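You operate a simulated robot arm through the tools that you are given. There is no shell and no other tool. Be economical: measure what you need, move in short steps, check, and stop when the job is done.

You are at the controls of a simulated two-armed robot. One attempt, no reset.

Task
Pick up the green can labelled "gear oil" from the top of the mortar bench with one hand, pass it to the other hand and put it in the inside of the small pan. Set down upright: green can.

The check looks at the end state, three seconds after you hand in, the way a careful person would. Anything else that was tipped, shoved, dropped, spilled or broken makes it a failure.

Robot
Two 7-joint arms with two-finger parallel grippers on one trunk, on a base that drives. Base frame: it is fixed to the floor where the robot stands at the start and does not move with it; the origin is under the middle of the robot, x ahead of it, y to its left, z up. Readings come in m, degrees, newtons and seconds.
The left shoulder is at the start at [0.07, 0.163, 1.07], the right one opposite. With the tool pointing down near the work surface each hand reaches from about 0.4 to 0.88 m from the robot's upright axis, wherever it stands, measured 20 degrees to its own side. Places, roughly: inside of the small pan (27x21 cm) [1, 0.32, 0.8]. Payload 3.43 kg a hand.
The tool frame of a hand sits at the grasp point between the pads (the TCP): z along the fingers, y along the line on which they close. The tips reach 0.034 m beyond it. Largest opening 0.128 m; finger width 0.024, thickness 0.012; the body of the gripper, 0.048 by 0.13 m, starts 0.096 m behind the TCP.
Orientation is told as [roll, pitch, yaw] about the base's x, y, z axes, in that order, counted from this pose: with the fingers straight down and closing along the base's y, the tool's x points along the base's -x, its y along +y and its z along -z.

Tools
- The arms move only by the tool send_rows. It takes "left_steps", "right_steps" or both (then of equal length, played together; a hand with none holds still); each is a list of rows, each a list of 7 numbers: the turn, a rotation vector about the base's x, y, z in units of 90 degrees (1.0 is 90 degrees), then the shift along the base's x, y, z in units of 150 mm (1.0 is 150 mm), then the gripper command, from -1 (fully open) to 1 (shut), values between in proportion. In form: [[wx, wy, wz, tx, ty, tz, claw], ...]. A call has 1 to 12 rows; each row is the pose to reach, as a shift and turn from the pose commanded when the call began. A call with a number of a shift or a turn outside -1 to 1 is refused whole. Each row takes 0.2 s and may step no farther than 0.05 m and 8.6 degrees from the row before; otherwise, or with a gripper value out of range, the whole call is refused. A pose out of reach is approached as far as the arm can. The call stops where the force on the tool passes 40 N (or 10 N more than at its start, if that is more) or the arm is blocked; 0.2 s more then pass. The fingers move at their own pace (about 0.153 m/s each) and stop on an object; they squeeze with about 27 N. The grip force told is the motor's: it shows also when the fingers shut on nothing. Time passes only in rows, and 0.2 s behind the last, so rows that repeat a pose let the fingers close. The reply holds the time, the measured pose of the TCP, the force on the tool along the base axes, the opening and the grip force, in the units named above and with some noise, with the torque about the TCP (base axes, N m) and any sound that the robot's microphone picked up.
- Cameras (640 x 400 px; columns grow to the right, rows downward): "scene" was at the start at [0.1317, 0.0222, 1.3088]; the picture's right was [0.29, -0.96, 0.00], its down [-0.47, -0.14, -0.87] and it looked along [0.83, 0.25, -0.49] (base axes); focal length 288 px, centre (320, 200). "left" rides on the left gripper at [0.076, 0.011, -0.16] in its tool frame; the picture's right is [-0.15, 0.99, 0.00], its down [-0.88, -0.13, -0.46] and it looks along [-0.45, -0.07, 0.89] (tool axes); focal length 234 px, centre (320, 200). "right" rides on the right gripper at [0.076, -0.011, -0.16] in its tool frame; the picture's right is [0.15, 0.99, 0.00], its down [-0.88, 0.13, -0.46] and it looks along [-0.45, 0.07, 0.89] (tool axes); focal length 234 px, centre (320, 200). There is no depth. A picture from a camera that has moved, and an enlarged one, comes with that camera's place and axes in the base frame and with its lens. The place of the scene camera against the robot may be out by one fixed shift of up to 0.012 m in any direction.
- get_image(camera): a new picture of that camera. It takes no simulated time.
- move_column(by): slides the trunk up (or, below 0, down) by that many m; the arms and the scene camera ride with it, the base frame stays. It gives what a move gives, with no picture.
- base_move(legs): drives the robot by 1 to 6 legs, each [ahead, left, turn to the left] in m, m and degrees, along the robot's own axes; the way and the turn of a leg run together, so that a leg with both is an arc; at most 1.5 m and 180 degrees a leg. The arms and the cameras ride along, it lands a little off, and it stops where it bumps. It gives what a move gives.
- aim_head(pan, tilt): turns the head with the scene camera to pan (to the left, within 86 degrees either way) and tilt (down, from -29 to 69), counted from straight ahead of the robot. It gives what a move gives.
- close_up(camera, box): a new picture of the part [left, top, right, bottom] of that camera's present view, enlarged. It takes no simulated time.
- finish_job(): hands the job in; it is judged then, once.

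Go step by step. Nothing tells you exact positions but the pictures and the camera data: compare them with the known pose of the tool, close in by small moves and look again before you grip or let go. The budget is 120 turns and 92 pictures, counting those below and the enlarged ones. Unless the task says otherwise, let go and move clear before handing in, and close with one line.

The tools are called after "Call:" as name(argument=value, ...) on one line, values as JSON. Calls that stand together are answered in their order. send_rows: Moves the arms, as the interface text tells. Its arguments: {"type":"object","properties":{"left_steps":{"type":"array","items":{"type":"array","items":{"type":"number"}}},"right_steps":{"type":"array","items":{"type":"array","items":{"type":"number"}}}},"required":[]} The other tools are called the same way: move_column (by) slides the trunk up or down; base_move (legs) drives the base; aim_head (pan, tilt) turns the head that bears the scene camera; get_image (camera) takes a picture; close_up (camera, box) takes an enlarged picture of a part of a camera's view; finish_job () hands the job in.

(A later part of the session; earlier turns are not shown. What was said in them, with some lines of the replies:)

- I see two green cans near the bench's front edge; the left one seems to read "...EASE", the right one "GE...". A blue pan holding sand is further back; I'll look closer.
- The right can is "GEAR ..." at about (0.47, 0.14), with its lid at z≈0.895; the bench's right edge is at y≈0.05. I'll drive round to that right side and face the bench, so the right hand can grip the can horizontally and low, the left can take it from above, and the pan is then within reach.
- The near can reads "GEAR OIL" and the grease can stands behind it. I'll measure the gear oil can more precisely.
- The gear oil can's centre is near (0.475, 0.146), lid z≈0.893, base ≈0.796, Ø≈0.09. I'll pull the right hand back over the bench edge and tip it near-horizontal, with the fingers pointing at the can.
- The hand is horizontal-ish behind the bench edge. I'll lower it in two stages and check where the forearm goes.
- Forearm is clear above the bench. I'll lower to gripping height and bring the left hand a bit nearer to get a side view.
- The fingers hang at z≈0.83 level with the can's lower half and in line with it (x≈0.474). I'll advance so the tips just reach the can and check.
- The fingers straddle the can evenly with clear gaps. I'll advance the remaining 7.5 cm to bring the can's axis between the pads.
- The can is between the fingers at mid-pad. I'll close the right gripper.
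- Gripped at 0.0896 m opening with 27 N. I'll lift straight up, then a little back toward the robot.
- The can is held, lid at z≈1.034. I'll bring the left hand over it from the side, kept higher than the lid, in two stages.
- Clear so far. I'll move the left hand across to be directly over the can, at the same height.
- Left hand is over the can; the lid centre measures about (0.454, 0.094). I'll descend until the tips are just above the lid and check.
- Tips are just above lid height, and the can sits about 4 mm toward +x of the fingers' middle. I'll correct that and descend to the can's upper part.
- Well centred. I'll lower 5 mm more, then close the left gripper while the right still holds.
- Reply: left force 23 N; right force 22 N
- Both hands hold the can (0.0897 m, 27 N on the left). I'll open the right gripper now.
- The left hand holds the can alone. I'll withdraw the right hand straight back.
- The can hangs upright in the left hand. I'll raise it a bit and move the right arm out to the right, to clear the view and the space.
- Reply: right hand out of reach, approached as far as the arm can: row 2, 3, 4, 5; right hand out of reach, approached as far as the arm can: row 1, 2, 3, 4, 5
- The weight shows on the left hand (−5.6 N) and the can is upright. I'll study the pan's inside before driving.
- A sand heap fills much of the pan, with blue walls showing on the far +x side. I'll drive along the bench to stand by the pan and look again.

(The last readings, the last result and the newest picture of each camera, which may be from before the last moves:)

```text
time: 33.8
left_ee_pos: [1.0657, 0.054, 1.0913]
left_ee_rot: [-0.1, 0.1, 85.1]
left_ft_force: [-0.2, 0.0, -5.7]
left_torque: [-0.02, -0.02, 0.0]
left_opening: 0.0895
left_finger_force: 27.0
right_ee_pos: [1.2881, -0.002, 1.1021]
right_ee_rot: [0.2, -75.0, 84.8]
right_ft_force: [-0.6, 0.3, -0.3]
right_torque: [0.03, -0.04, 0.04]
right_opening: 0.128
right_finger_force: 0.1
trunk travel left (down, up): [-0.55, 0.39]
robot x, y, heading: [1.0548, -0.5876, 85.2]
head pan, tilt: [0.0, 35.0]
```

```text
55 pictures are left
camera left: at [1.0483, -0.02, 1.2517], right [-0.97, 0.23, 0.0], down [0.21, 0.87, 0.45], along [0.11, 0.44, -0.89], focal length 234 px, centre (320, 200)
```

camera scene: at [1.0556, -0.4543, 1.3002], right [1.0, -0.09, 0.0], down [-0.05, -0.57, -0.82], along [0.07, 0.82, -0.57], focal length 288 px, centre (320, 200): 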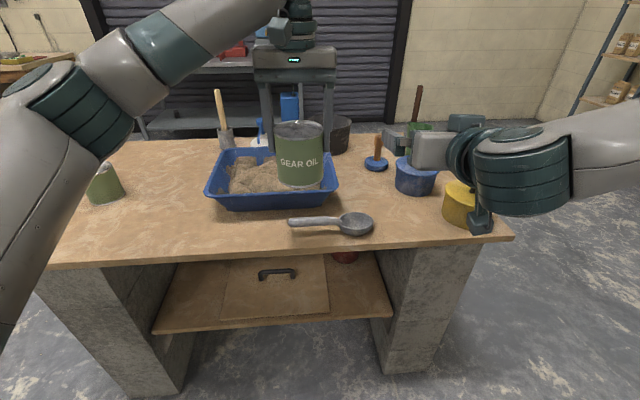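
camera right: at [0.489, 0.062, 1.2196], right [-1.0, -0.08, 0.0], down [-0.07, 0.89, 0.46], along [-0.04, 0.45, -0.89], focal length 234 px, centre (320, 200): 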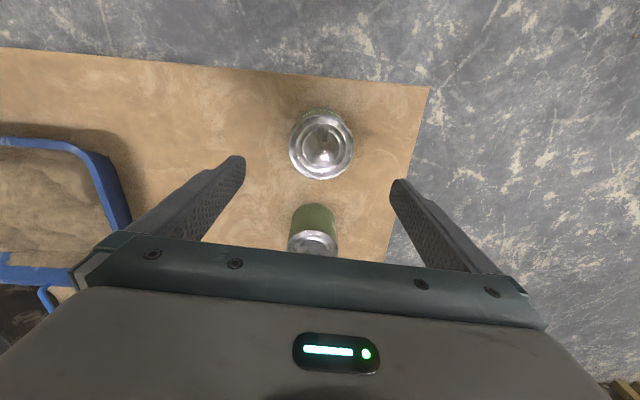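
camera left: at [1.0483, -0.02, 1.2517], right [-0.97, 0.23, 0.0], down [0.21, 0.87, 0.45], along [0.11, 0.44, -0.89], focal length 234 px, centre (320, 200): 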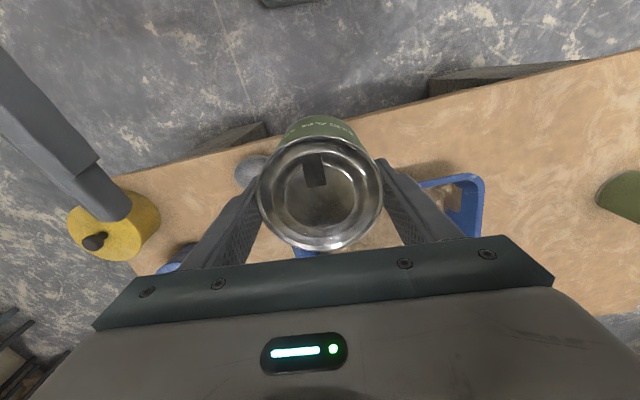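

The can blocks the view of the pan; I'll raise the left hand to see underneath it.

Call:
send_rows(left_steps=[[0, 0, 0, 0, 0, 0.25, 1], [0, 0, 0, 0, 0, 0.5, 1], [0, 0, 0, 0, 0, 0.75, 1], [0, 0, 0, 0, 0, 1.0, 1]])

Call:
get_image(camera="scene")

Call:
close_up(camera="scene", box=[190, 120, 350, 220])

```text
time: 34.8
left_ee_pos: [1.0678, 0.0522, 1.2437]
left_ee_rot: [0.0, 0.0, 85.0]
left_ft_force: [0.2, 0.3, -4.9]
left_torque: [0.0, 0.02, -0.03]
left_opening: 0.0896
left_finger_force: 27.1
right_ee_pos: [1.2901, -0.0045, 1.1035]
right_ee_rot: [0.3, -74.9, 84.7]
right_ft_force: [0.4, -0.2, -0.7]
right_torque: [0.01, 0.01, 0.01]
right_opening: 0.1281
right_finger_force: 0.0
trunk travel left (down, up): [-0.55, 0.39]
robot x, y, heading: [1.0475, -0.5905, 84.9]
head pan, tilt: [0.0, 35.0]
```

```text
54 pictures are left
camera scene: at [1.0563, -0.4562, 1.3004], right [1.0, -0.09, 0.0], down [-0.05, -0.57, -0.82], along [0.07, 0.82, -0.57], focal length 288 px, centre (320, 200)
```

scene: 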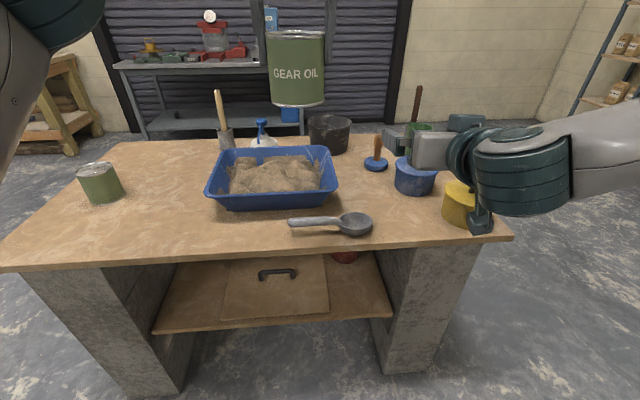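

```text
4.00 times, centred on (270, 170) of scene
camera zoom: at [1.0563, -0.4562, 1.3004], right [1.0, -0.09, 0.0], down [-0.05, -0.57, -0.82], along [0.07, 0.82, -0.57], focal length 1151 px, centre (520, 320)
```

zoom: 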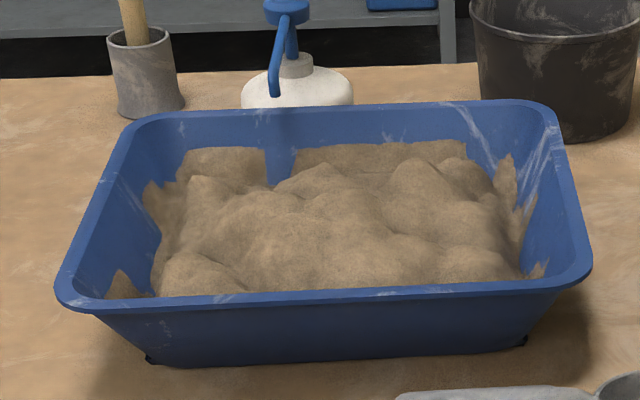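

The sand covers the pan's floor (floor x 0.85–1.12, y 0.23–0.44; rim z≈0.87). I'll drive closer and raise the trunk with the head tilted down, to see which part of the sand is flattest.

Call:
base_move(legs=[[0.2, 0, 5]])

Call:
move_column(by=0.3)

Call:
aim_head(pan=8, tilt=55)

Call:
get_image(camera="scene")

```text
time: 36.3
left_ee_pos: [1.0109, 0.2462, 1.2416]
left_ee_rot: [-0.1, 0.1, 90.6]
left_ft_force: [-0.6, 1.1, -5.0]
left_torque: [-0.01, -0.02, 0.01]
left_opening: 0.0899
left_finger_force: 27.2
right_ee_pos: [1.2388, 0.2109, 1.1014]
right_ee_rot: [0.1, -75.0, 90.4]
right_ft_force: [0.1, 0.5, -0.8]
right_torque: [0.04, 0.01, -0.03]
right_opening: 0.1278
right_finger_force: 0.0
trunk travel left (down, up): [-0.55, 0.39]
robot x, y, heading: [1.0542, -0.3946, 90.6]
head pan, tilt: [0.0, 35.0]
```

```text
time: 39.3
left_ee_pos: [1.0117, 0.247, 1.5415]
left_ee_rot: [0.0, 0.1, 90.6]
left_ft_force: [1.0, -0.1, -4.1]
left_torque: [-0.01, 0.01, -0.02]
left_opening: 0.0895
left_finger_force: 27.2
right_ee_pos: [1.238, 0.2107, 1.4011]
right_ee_rot: [0.1, -74.8, 90.3]
right_ft_force: [0.6, -0.7, -0.4]
right_torque: [-0.02, 0.0, -0.01]
right_opening: 0.128
right_finger_force: 0.1
trunk travel left (down, up): [-0.85, 0.09]
robot x, y, heading: [1.0559, -0.3939, 90.7]
head pan, tilt: [0.0, 35.0]
```

```text
time: 40.1
left_ee_pos: [1.0105, 0.2472, 1.5423]
left_ee_rot: [0.0, 0.1, 90.6]
left_ft_force: [0.7, -0.4, -5.5]
left_torque: [0.0, 0.03, 0.03]
left_opening: 0.0894
left_finger_force: 27.1
right_ee_pos: [1.2375, 0.2113, 1.4026]
right_ee_rot: [0.1, -75.1, 90.4]
right_ft_force: [0.5, -0.5, -0.1]
right_torque: [-0.01, 0.01, 0.01]
right_opening: 0.1279
right_finger_force: 0.0
trunk travel left (down, up): [-0.85, 0.09]
robot x, y, heading: [1.0551, -0.3954, 90.6]
head pan, tilt: [8.0, 55.0]
```

```text
52 pictures are left
camera scene: at [1.0396, -0.2766, 1.572], right [0.99, 0.15, 0.0], down [0.12, -0.81, -0.57], along [-0.09, 0.57, -0.82], focal length 288 px, centre (320, 200)
```

scene: 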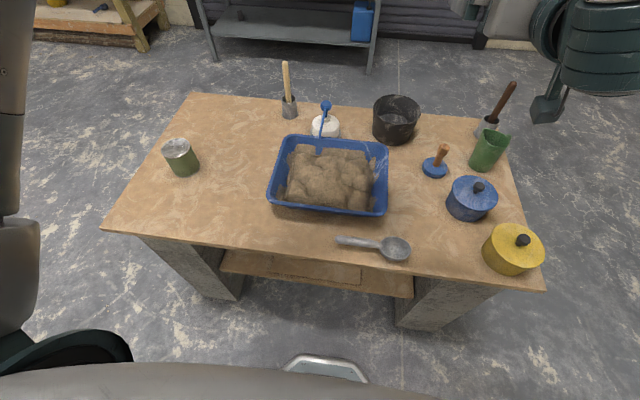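

Call:
close_up(camera="scene", box=[260, 130, 400, 218])

Call:
get_image(camera="left")

```text
4.55 times, centred on (330, 174) of scene
camera zoom: at [1.0396, -0.2766, 1.572], right [0.99, 0.15, 0.0], down [0.12, -0.81, -0.57], along [-0.09, 0.57, -0.82], focal length 1308 px, centre (274, 318)
```

zoom: 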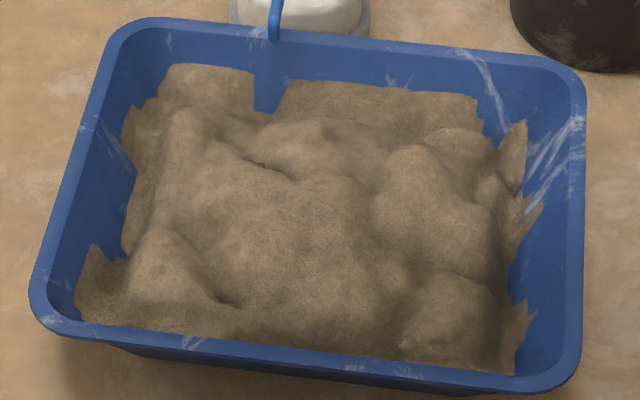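

```text
50 pictures are left
camera left: at [1.002, 0.1718, 1.7015], right [-0.99, 0.14, 0.0], down [0.12, 0.88, 0.45], along [0.06, 0.45, -0.89], focal length 234 px, centre (320, 200)
```

left: 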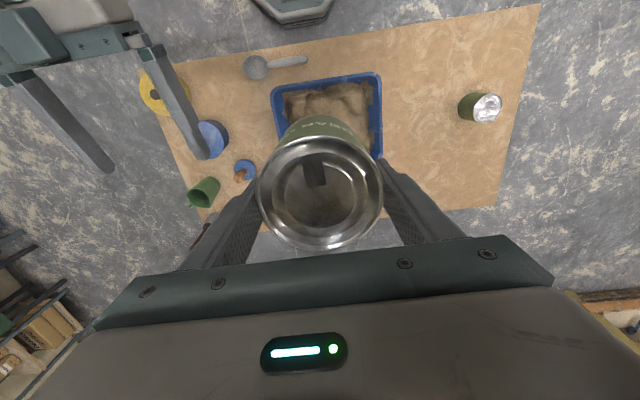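

The sand is lumpy, but its centre-left has a broad smooth plateau near (0.96, 0.30). I'll lower the trunk again and shift the can above that spot, then look.

Call:
move_column(by=-0.3)

Call:
send_rows(left_steps=[[0, 0, 0, -0.1, 0.15, -0.1, 1], [0, 0, 0, -0.2, 0.28, -0.35, 1], [0, 0, 0, -0.3, 0.4, -0.6, 1], [0, 0, 0, -0.3, 0.4, -0.85, 1], [0, 0, 0, -0.3, 0.4, -1.0, 1]])

Call:
aim_head(pan=8, tilt=40)

Call:
get_image(camera="scene")

Call:
get_image(camera="left")

```text
time: 43.1
left_ee_pos: [1.012, 0.2458, 1.2418]
left_ee_rot: [0.1, 0.1, 90.6]
left_ft_force: [-0.7, -0.2, -5.3]
left_torque: [-0.01, 0.0, -0.01]
left_opening: 0.0894
left_finger_force: 26.9
right_ee_pos: [1.2374, 0.2118, 1.1033]
right_ee_rot: [0.0, -75.0, 90.4]
right_ft_force: [0.1, -0.4, 0.1]
right_torque: [-0.02, 0.01, -0.05]
right_opening: 0.128
right_finger_force: 0.0
trunk travel left (down, up): [-0.55, 0.39]
robot x, y, heading: [1.0569, -0.3957, 90.6]
head pan, tilt: [8.0, 55.0]
```

```text
time: 44.4
left_ee_pos: [0.9638, 0.3059, 1.0915]
left_ee_rot: [-0.1, 0.1, 90.6]
left_ft_force: [-0.2, 0.1, -5.2]
left_torque: [-0.02, 0.01, -0.01]
left_opening: 0.0895
left_finger_force: 27.3
right_ee_pos: [1.2371, 0.2118, 1.1017]
right_ee_rot: [0.0, -74.9, 90.5]
right_ft_force: [-0.7, 0.7, 0.1]
right_torque: [0.0, 0.03, 0.04]
right_opening: 0.128
right_finger_force: 0.1
trunk travel left (down, up): [-0.55, 0.39]
robot x, y, heading: [1.0555, -0.3949, 90.7]
head pan, tilt: [8.0, 55.0]
```

```text
time: 45.1
left_ee_pos: [0.9646, 0.3058, 1.0911]
left_ee_rot: [0.1, 0.0, 90.6]
left_ft_force: [0.0, -0.9, -5.5]
left_torque: [0.01, 0.01, 0.0]
left_opening: 0.0896
left_finger_force: 26.8
right_ee_pos: [1.2381, 0.211, 1.1024]
right_ee_rot: [0.1, -74.9, 90.4]
right_ft_force: [0.1, -0.9, 0.3]
right_torque: [-0.02, 0.04, -0.03]
right_opening: 0.1279
right_finger_force: 0.0
trunk travel left (down, up): [-0.55, 0.39]
robot x, y, heading: [1.0543, -0.3956, 90.6]
head pan, tilt: [8.0, 40.0]
```

```text
49 pictures are left
camera scene: at [1.0376, -0.2641, 1.2926], right [0.99, 0.15, 0.0], down [0.1, -0.64, -0.77], along [-0.11, 0.76, -0.64], focal length 288 px, centre (320, 200)
```

scene: 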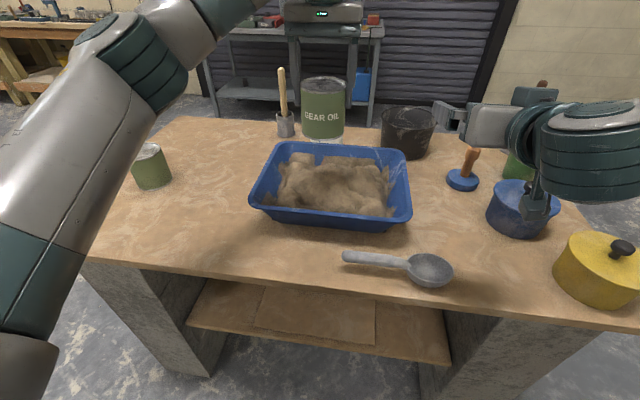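

```text
48 pictures are left
camera left: at [0.9543, 0.2312, 1.2515], right [-0.99, 0.14, 0.0], down [0.12, 0.88, 0.45], along [0.06, 0.45, -0.89], focal length 234 px, centre (320, 200)
```

left: 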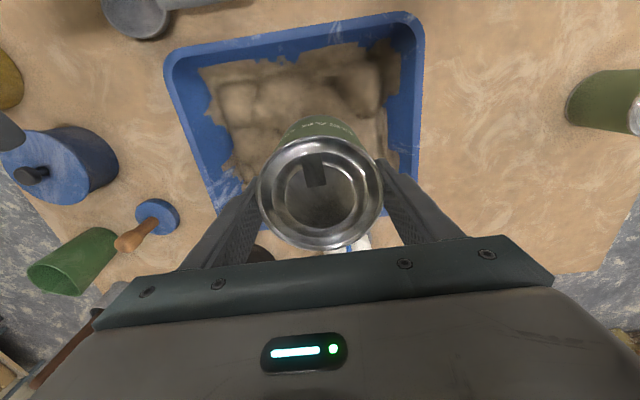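

The can is over the pan's middle-left; rim x 0.82–1.16, y 0.18–0.46. I'll descend until its base is about rim height, then feel for the sand.

Call:
send_rows(left_steps=[[0, 0, 0, 0, 0, -0.2, 1], [0, 0, 0, 0, 0, -0.4, 1], [0, 0, 0, 0, 0, -0.6, 1], [0, 0, 0, 0, 0, -0.75, 1]])

Call:
close_up(camera="scene", box=[240, 90, 430, 240])

Call:
get_image(camera="left")

```text
time: 46.1
left_ee_pos: [0.9694, 0.3091, 0.9771]
left_ee_rot: [0.0, 0.1, 90.5]
left_ft_force: [0.2, 0.2, -5.2]
left_torque: [0.01, -0.03, 0.03]
left_opening: 0.0893
left_finger_force: 27.0
right_ee_pos: [1.238, 0.2118, 1.1022]
right_ee_rot: [0.1, -74.9, 90.4]
right_ft_force: [0.3, -0.3, 0.3]
right_torque: [0.04, 0.01, 0.0]
right_opening: 0.1279
right_finger_force: 0.0
trunk travel left (down, up): [-0.55, 0.39]
robot x, y, heading: [1.0571, -0.3944, 90.4]
head pan, tilt: [8.0, 40.0]
```

```text
2.67 times, centred on (335, 165) of scene
camera zoom: at [1.0375, -0.2634, 1.2926], right [0.99, 0.15, 0.0], down [0.1, -0.64, -0.77], along [-0.11, 0.76, -0.64], focal length 767 px, centre (280, 293)
```

zoom: 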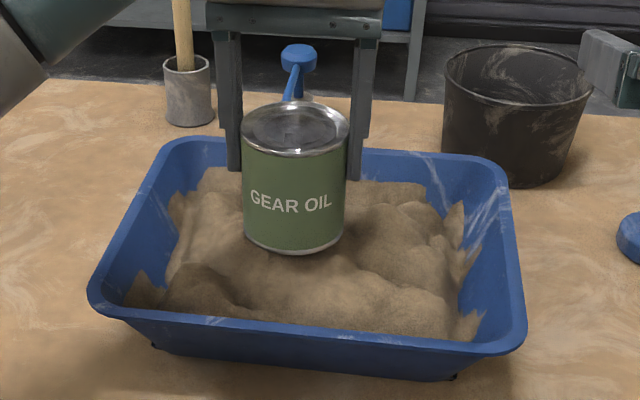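

```text
46 pictures are left
camera left: at [0.9597, 0.2338, 1.1373], right [-0.99, 0.14, 0.0], down [0.12, 0.88, 0.45], along [0.06, 0.45, -0.89], focal length 234 px, centre (320, 200)
```

left: 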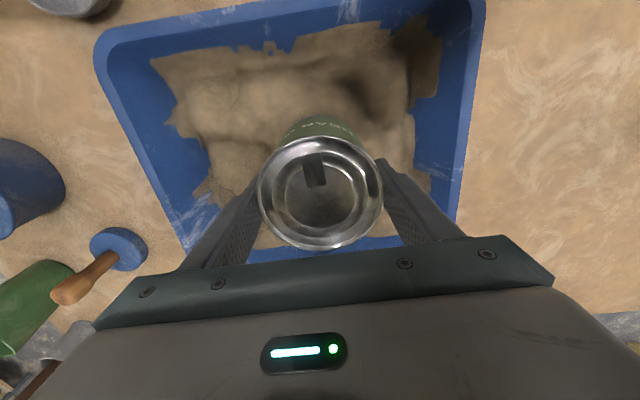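

Can is clear inside the pan, base ≈0.88. I'll lower slowly in 5 mm steps and watch the force.

Call:
send_rows(left_steps=[[0, 0, 0, 0, 0, -0.03, 1], [0, 0, 0, 0, 0, -0.06, 1], [0, 0, 0, 0, 0, -0.09, 1], [0, 0, 0, 0, 0, -0.11, 1]])

```text
time: 47.1
left_ee_pos: [0.968, 0.3065, 0.9631]
left_ee_rot: [0.0, 0.2, 90.6]
left_ft_force: [0.4, 0.1, -5.3]
left_torque: [0.0, 0.02, 0.02]
left_opening: 0.0895
left_finger_force: 27.0
right_ee_pos: [1.2376, 0.2113, 1.1025]
right_ee_rot: [0.1, -74.9, 90.4]
right_ft_force: [-0.1, 0.1, 0.5]
right_torque: [0.01, -0.01, 0.04]
right_opening: 0.1281
right_finger_force: 0.0
trunk travel left (down, up): [-0.55, 0.39]
robot x, y, heading: [1.0579, -0.3925, 90.4]
head pan, tilt: [8.0, 40.0]
```

Call:
send_rows(left_steps=[[0, 0, 0, 0, 0, -0.025, 1], [0, 0, 0, 0, 0, -0.05, 1], [0, 0, 0, 0, 0, -0.07, 1]])

Call:
close_up(camera="scene", box=[240, 90, 430, 240])

```text
time: 47.9
left_ee_pos: [0.9667, 0.3047, 0.9522]
left_ee_rot: [0.1, 0.1, 90.6]
left_ft_force: [-0.6, -0.1, -5.3]
left_torque: [0.02, 0.01, 0.03]
left_opening: 0.0895
left_finger_force: 26.9
right_ee_pos: [1.2376, 0.212, 1.103]
right_ee_rot: [0.1, -74.8, 90.5]
right_ft_force: [0.0, 0.5, 0.3]
right_torque: [-0.01, 0.0, -0.05]
right_opening: 0.1283
right_finger_force: 0.0
trunk travel left (down, up): [-0.55, 0.39]
robot x, y, heading: [1.0557, -0.395, 90.6]
head pan, tilt: [8.0, 40.0]
```

```text
2.67 times, centred on (335, 165) of scene
camera zoom: at [1.0376, -0.264, 1.2926], right [0.99, 0.15, 0.0], down [0.1, -0.64, -0.77], along [-0.11, 0.76, -0.64], focal length 767 px, centre (280, 293)
```

zoom: 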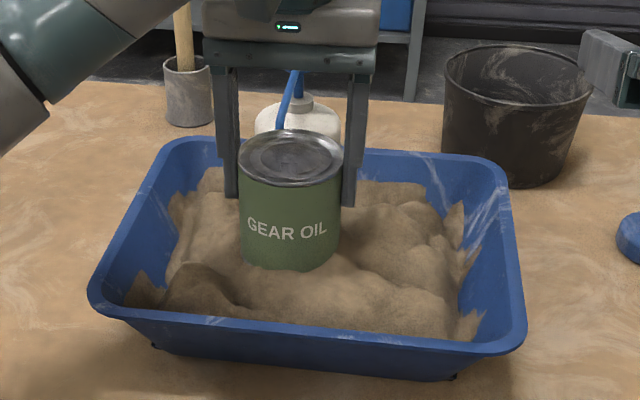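

No contact force yet although the base is visually entering the sand, so the firm surface is lower. I'll continue slowly.

Call:
send_rows(left_steps=[[0, 0, 0, 0, 0, -0.025, 1], [0, 0, 0, 0, 0, -0.05, 1], [0, 0, 0, 0, 0, -0.075, 1], [0, 0, 0, 0, 0, -0.1, 1]])

Call:
close_up(camera="scene", box=[240, 90, 430, 240])

```text
time: 48.9
left_ee_pos: [0.9669, 0.3068, 0.9367]
left_ee_rot: [-0.1, 0.1, 90.6]
left_ft_force: [0.4, 0.3, -6.3]
left_torque: [0.0, 0.01, 0.02]
left_opening: 0.0897
left_finger_force: 27.0
right_ee_pos: [1.2369, 0.2105, 1.1021]
right_ee_rot: [0.0, -74.9, 90.5]
right_ft_force: [0.3, -0.2, -0.4]
right_torque: [-0.04, -0.02, 0.0]
right_opening: 0.1281
right_finger_force: 0.0
trunk travel left (down, up): [-0.55, 0.39]
robot x, y, heading: [1.0542, -0.3947, 90.7]
head pan, tilt: [8.0, 40.0]
```

```text
2.67 times, centred on (335, 165) of scene
camera zoom: at [1.0375, -0.264, 1.2926], right [0.99, 0.15, 0.0], down [0.1, -0.64, -0.77], along [-0.11, 0.76, -0.64], focal length 767 px, centre (280, 293)
```

zoom: 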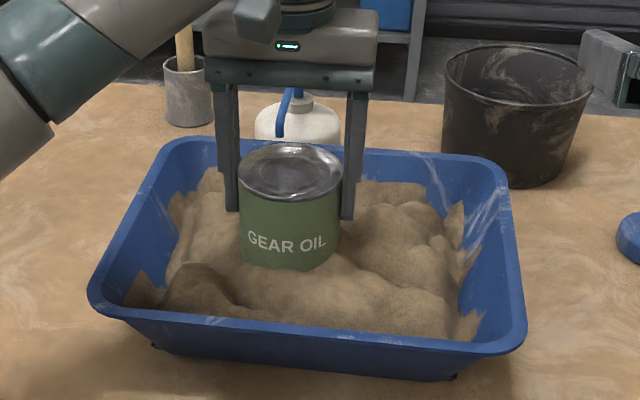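

Still free. I'll keep lowering; the floor should appear at about TCP 0.90.

Call:
send_rows(left_steps=[[0, 0, 0, 0, 0, -0.025, 1], [0, 0, 0, 0, 0, -0.05, 1], [0, 0, 0, 0, 0, -0.075, 1], [0, 0, 0, 0, 0, -0.1, 1]])

Call:
get_image(camera="left")

```text
time: 49.9
left_ee_pos: [0.9662, 0.3072, 0.9207]
left_ee_rot: [0.0, 0.0, 90.6]
left_ft_force: [0.4, -0.3, -5.5]
left_torque: [0.01, -0.01, -0.01]
left_opening: 0.0897
left_finger_force: 27.2
right_ee_pos: [1.2382, 0.2116, 1.1032]
right_ee_rot: [0.1, -75.0, 90.4]
right_ft_force: [0.5, 0.1, 0.4]
right_torque: [0.0, 0.03, 0.0]
right_opening: 0.1279
right_finger_force: 0.1
trunk travel left (down, up): [-0.55, 0.39]
robot x, y, heading: [1.0564, -0.3935, 90.8]
head pan, tilt: [8.0, 40.0]
```

```text
43 pictures are left
camera left: at [0.9565, 0.2317, 1.081], right [-0.99, 0.14, 0.0], down [0.12, 0.88, 0.45], along [0.06, 0.45, -0.89], focal length 234 px, centre (320, 200)
```

left: 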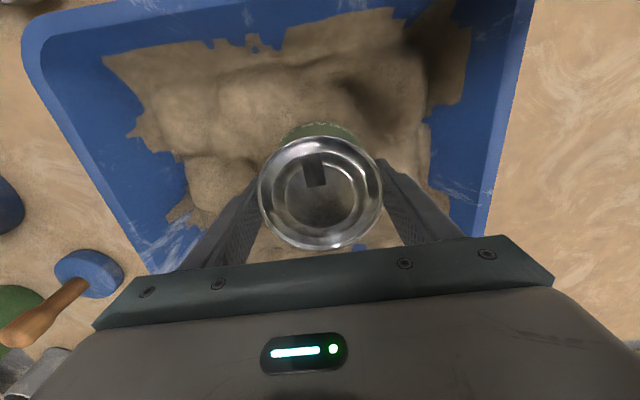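

Call:
send_rows(left_steps=[[0, 0, 0, 0, 0, -0.02, 1], [0, 0, 0, 0, 0, -0.04, 1], [0, 0, 0, 0, 0, -0.06, 1]])

```text
time: 50.7
left_ee_pos: [0.9667, 0.3064, 0.9127]
left_ee_rot: [0.0, 0.2, 90.6]
left_ft_force: [0.1, 0.0, -5.5]
left_torque: [0.0, 0.02, 0.0]
left_opening: 0.0894
left_finger_force: 27.0
right_ee_pos: [1.2376, 0.2117, 1.1021]
right_ee_rot: [0.1, -74.9, 90.5]
right_ft_force: [0.2, -0.3, -0.1]
right_torque: [0.01, -0.02, 0.04]
right_opening: 0.1281
right_finger_force: 0.0
trunk travel left (down, up): [-0.55, 0.39]
robot x, y, heading: [1.0542, -0.394, 90.6]
head pan, tilt: [8.0, 40.0]
```

No contact yet at a base height of about 0.818; I'll continue gently.

Call:
send_rows(left_steps=[[0, 0, 0, 0, 0, -0.015, 1], [0, 0, 0, 0, 0, -0.03, 1], [0, 0, 0, 0, 0, -0.045, 1]])

```text
time: 51.5
left_ee_pos: [0.9672, 0.3067, 0.9061]
left_ee_rot: [-0.1, 0.1, 90.6]
left_ft_force: [-0.4, 0.7, -4.7]
left_torque: [0.02, -0.01, -0.01]
left_opening: 0.0895
left_finger_force: 27.6
right_ee_pos: [1.2381, 0.2108, 1.103]
right_ee_rot: [0.1, -74.8, 90.4]
right_ft_force: [-0.4, 0.3, 0.0]
right_torque: [0.01, -0.01, 0.03]
right_opening: 0.1282
right_finger_force: 0.1
trunk travel left (down, up): [-0.55, 0.39]
robot x, y, heading: [1.0582, -0.3929, 90.4]
head pan, tilt: [8.0, 40.0]
```

Call:
send_rows(left_steps=[[0, 0, 0, 0, 0, -0.013, 1], [0, 0, 0, 0, 0, -0.026, 1], [0, 0, 0, 0, 0, -0.026, 1]])

Call:
close_up(camera="scene", box=[240, 90, 430, 240])

```text
time: 52.3
left_ee_pos: [0.968, 0.3055, 0.9032]
left_ee_rot: [0.0, 0.1, 90.6]
left_ft_force: [-0.4, -0.4, -5.0]
left_torque: [-0.02, 0.02, -0.03]
left_opening: 0.0895
left_finger_force: 26.7
right_ee_pos: [1.2383, 0.2113, 1.102]
right_ee_rot: [0.0, -74.9, 90.4]
right_ft_force: [0.4, 0.5, -0.2]
right_torque: [-0.02, -0.03, -0.04]
right_opening: 0.1281
right_finger_force: 0.0
trunk travel left (down, up): [-0.55, 0.39]
robot x, y, heading: [1.0545, -0.3936, 90.5]
head pan, tilt: [8.0, 40.0]
```

```text
2.67 times, centred on (335, 165) of scene
camera zoom: at [1.0376, -0.264, 1.2926], right [0.99, 0.15, 0.0], down [0.1, -0.64, -0.77], along [-0.11, 0.76, -0.64], focal length 767 px, centre (280, 293)
```

zoom: 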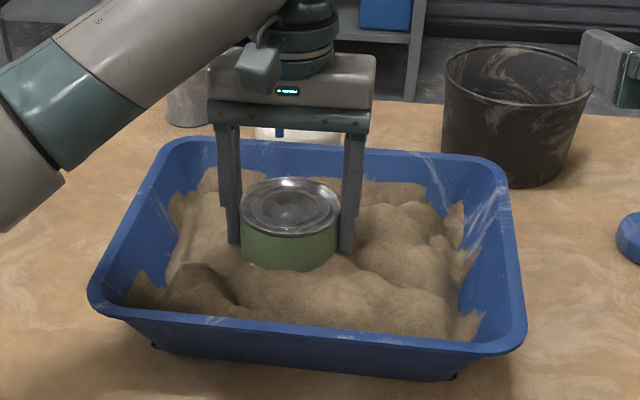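

Call:
send_rows(left_steps=[[0, 0, 0, 0, 0, -0.013, 1], [0, 0, 0, 0, 0, -0.027, 1], [0, 0, 0, 0, 0, -0.027, 1]])

Call:
send_rows(left_steps=[[0, 0, 0, 0, 0, -0.01, 1], [0, 0, 0, 0, 0, -0.02, 1], [0, 0, 0, 0, 0, -0.02, 1]])

```text
time: 53.1
left_ee_pos: [0.9667, 0.3059, 0.8981]
left_ee_rot: [0.0, 0.1, 90.5]
left_ft_force: [-0.4, -0.3, -4.8]
left_torque: [-0.01, -0.01, 0.01]
left_opening: 0.0896
left_finger_force: 26.6
right_ee_pos: [1.2382, 0.2122, 1.1025]
right_ee_rot: [0.1, -75.0, 90.4]
right_ft_force: [-0.3, -0.3, 0.2]
right_torque: [-0.01, 0.01, 0.03]
right_opening: 0.1278
right_finger_force: 0.0
trunk travel left (down, up): [-0.55, 0.39]
robot x, y, heading: [1.0552, -0.3947, 90.7]
head pan, tilt: [8.0, 40.0]
```

```text
time: 53.9
left_ee_pos: [0.9666, 0.306, 0.8957]
left_ee_rot: [0.0, 0.0, 90.6]
left_ft_force: [0.3, 1.6, 3.0]
left_torque: [0.28, 0.32, -0.03]
left_opening: 0.0895
left_finger_force: 27.2
right_ee_pos: [1.2376, 0.21, 1.1018]
right_ee_rot: [0.1, -75.0, 90.3]
right_ft_force: [0.2, -0.7, 0.4]
right_torque: [0.0, 0.01, 0.03]
right_opening: 0.1282
right_finger_force: 0.1
trunk travel left (down, up): [-0.55, 0.39]
robot x, y, heading: [1.052, -0.3968, 90.8]
head pan, tilt: [8.0, 40.0]
```

Contact at a base height of about 0.80, the pan's floor (force +3 N, weight carried). I'll open the left gripper.

Call:
send_rows(left_steps=[[0, 0, 0, 0, 0, 0, 0.3], [0, 0, 0, 0, 0, 0, -0.2], [0, 0, 0, 0, 0, 0, -0.7], [0, 0, 0, 0, 0, 0, -1], [0, 0, 0, 0, 0, 0, -1]])

Call:
get_image(camera="left")

Call:
close_up(camera="scene", box=[240, 90, 430, 240])

```text
time: 55.1
left_ee_pos: [0.967, 0.3063, 0.8944]
left_ee_rot: [-0.1, 0.1, 90.7]
left_ft_force: [0.9, -0.6, 0.0]
left_torque: [-0.04, -0.01, 0.02]
left_opening: 0.1281
left_finger_force: 0.1
right_ee_pos: [1.2387, 0.2101, 1.1023]
right_ee_rot: [0.1, -74.9, 90.4]
right_ft_force: [-1.0, 1.1, -0.1]
right_torque: [-0.05, 0.0, 0.01]
right_opening: 0.1282
right_finger_force: 0.0
trunk travel left (down, up): [-0.55, 0.39]
robot x, y, heading: [1.0551, -0.3977, 90.6]
head pan, tilt: [8.0, 40.0]
```

```text
41 pictures are left
camera left: at [0.957, 0.2304, 1.0554], right [-0.99, 0.14, 0.0], down [0.12, 0.88, 0.45], along [0.06, 0.45, -0.89], focal length 234 px, centre (320, 200)
```

left: 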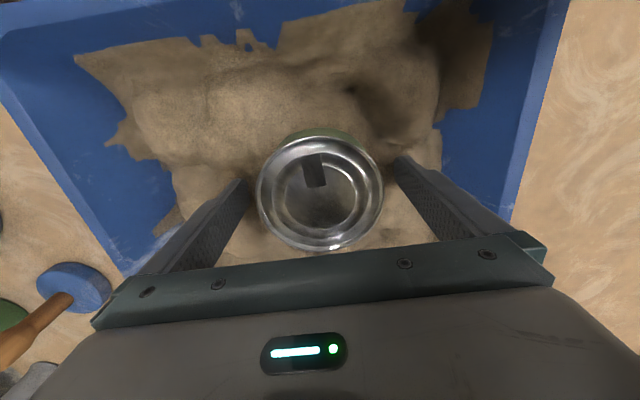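

```text
2.67 times, centred on (335, 165) of scene
camera zoom: at [1.0377, -0.2647, 1.2927], right [0.99, 0.15, 0.0], down [0.1, -0.64, -0.77], along [-0.11, 0.76, -0.64], focal length 767 px, centre (280, 293)
```

zoom: 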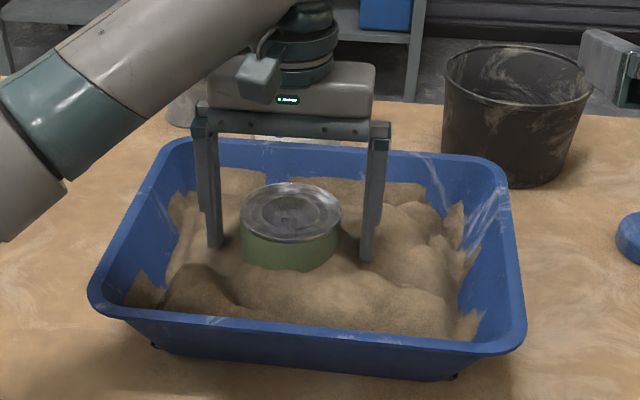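

The can stands upright in the pan and the fingers are fully clear. I'll raise the left hand straight up.

Call:
send_rows(left_steps=[[0, 0, 0, 0, 0, 0.1, -1], [0, 0, 0, 0, 0, 0.3, -1], [0, 0, 0, 0, 0, 0.55, -1], [0, 0, 0, 0, 0, 0.8, -1], [0, 0, 0, 0, 0, 1.0, -1]])

Call:
send_rows(left_steps=[[0, 0, 0, 0, 0, 0.25, -1], [0, 0, 0, 0, 0, 0.5, -1], [0, 0, 0, 0, 0, 0.75, -1], [0, 0, 0, 0, 0, 0.75, -1]])

Call:
get_image(camera="scene")

Call:
close_up(camera="scene", box=[240, 110, 430, 240])

```text
time: 56.3
left_ee_pos: [0.9686, 0.3071, 1.0442]
left_ee_rot: [-0.1, -0.1, 90.6]
left_ft_force: [-0.3, -0.3, 0.0]
left_torque: [0.01, 0.02, -0.02]
left_opening: 0.1278
left_finger_force: 0.0
right_ee_pos: [1.239, 0.2104, 1.1036]
right_ee_rot: [0.1, -75.0, 90.5]
right_ft_force: [0.3, -0.2, -0.1]
right_torque: [-0.02, 0.0, 0.0]
right_opening: 0.1282
right_finger_force: 0.1
trunk travel left (down, up): [-0.55, 0.39]
robot x, y, heading: [1.0562, -0.3968, 90.6]
head pan, tilt: [8.0, 40.0]
```

```text
time: 57.3
left_ee_pos: [0.9691, 0.3068, 1.1583]
left_ee_rot: [0.0, 0.1, 90.5]
left_ft_force: [-0.4, -0.5, -0.8]
left_torque: [-0.02, 0.01, 0.01]
left_opening: 0.1281
left_finger_force: 0.1
right_ee_pos: [1.2365, 0.2116, 1.1028]
right_ee_rot: [-0.1, -74.8, 90.5]
right_ft_force: [-0.2, 0.4, -0.8]
right_torque: [0.0, 0.04, 0.01]
right_opening: 0.1278
right_finger_force: 0.1
trunk travel left (down, up): [-0.55, 0.39]
robot x, y, heading: [1.0567, -0.3949, 90.6]
head pan, tilt: [8.0, 40.0]
```

```text
39 pictures are left
camera scene: at [1.0371, -0.264, 1.2926], right [0.99, 0.15, 0.0], down [0.1, -0.64, -0.77], along [-0.11, 0.76, -0.64], focal length 288 px, centre (320, 200)
```

scene: 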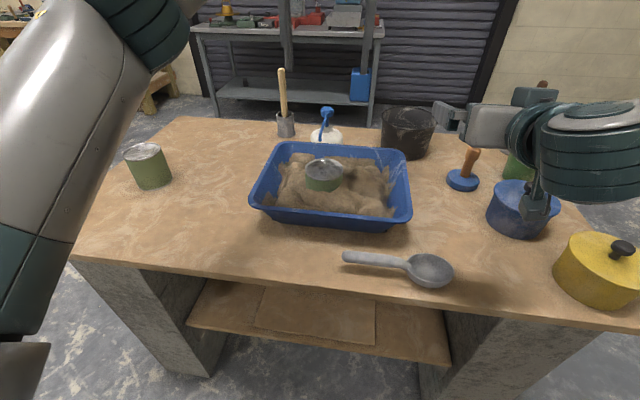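

```text
3.08 times, centred on (335, 175) of scene
camera zoom: at [1.0371, -0.264, 1.2926], right [0.99, 0.15, 0.0], down [0.1, -0.64, -0.77], along [-0.11, 0.76, -0.64], focal length 885 px, centre (274, 277)
```

zoom: 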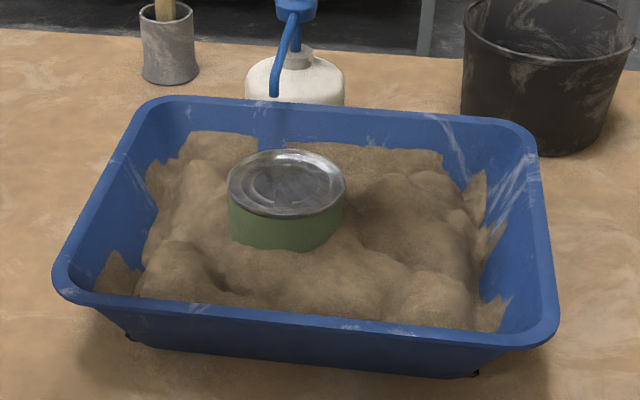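

The gear oil can stands upright in the pan, both hands are clear, and nothing else has been disturbed. I'm handing in.

Call:
finish_job()

```text
The job is handed in.
```

The green "gear oil" can was picked up with the right hand, passed to the left, and now stands upright on the floor of the small pan, partly buried in the sand; nothing else looks moved or spilled.
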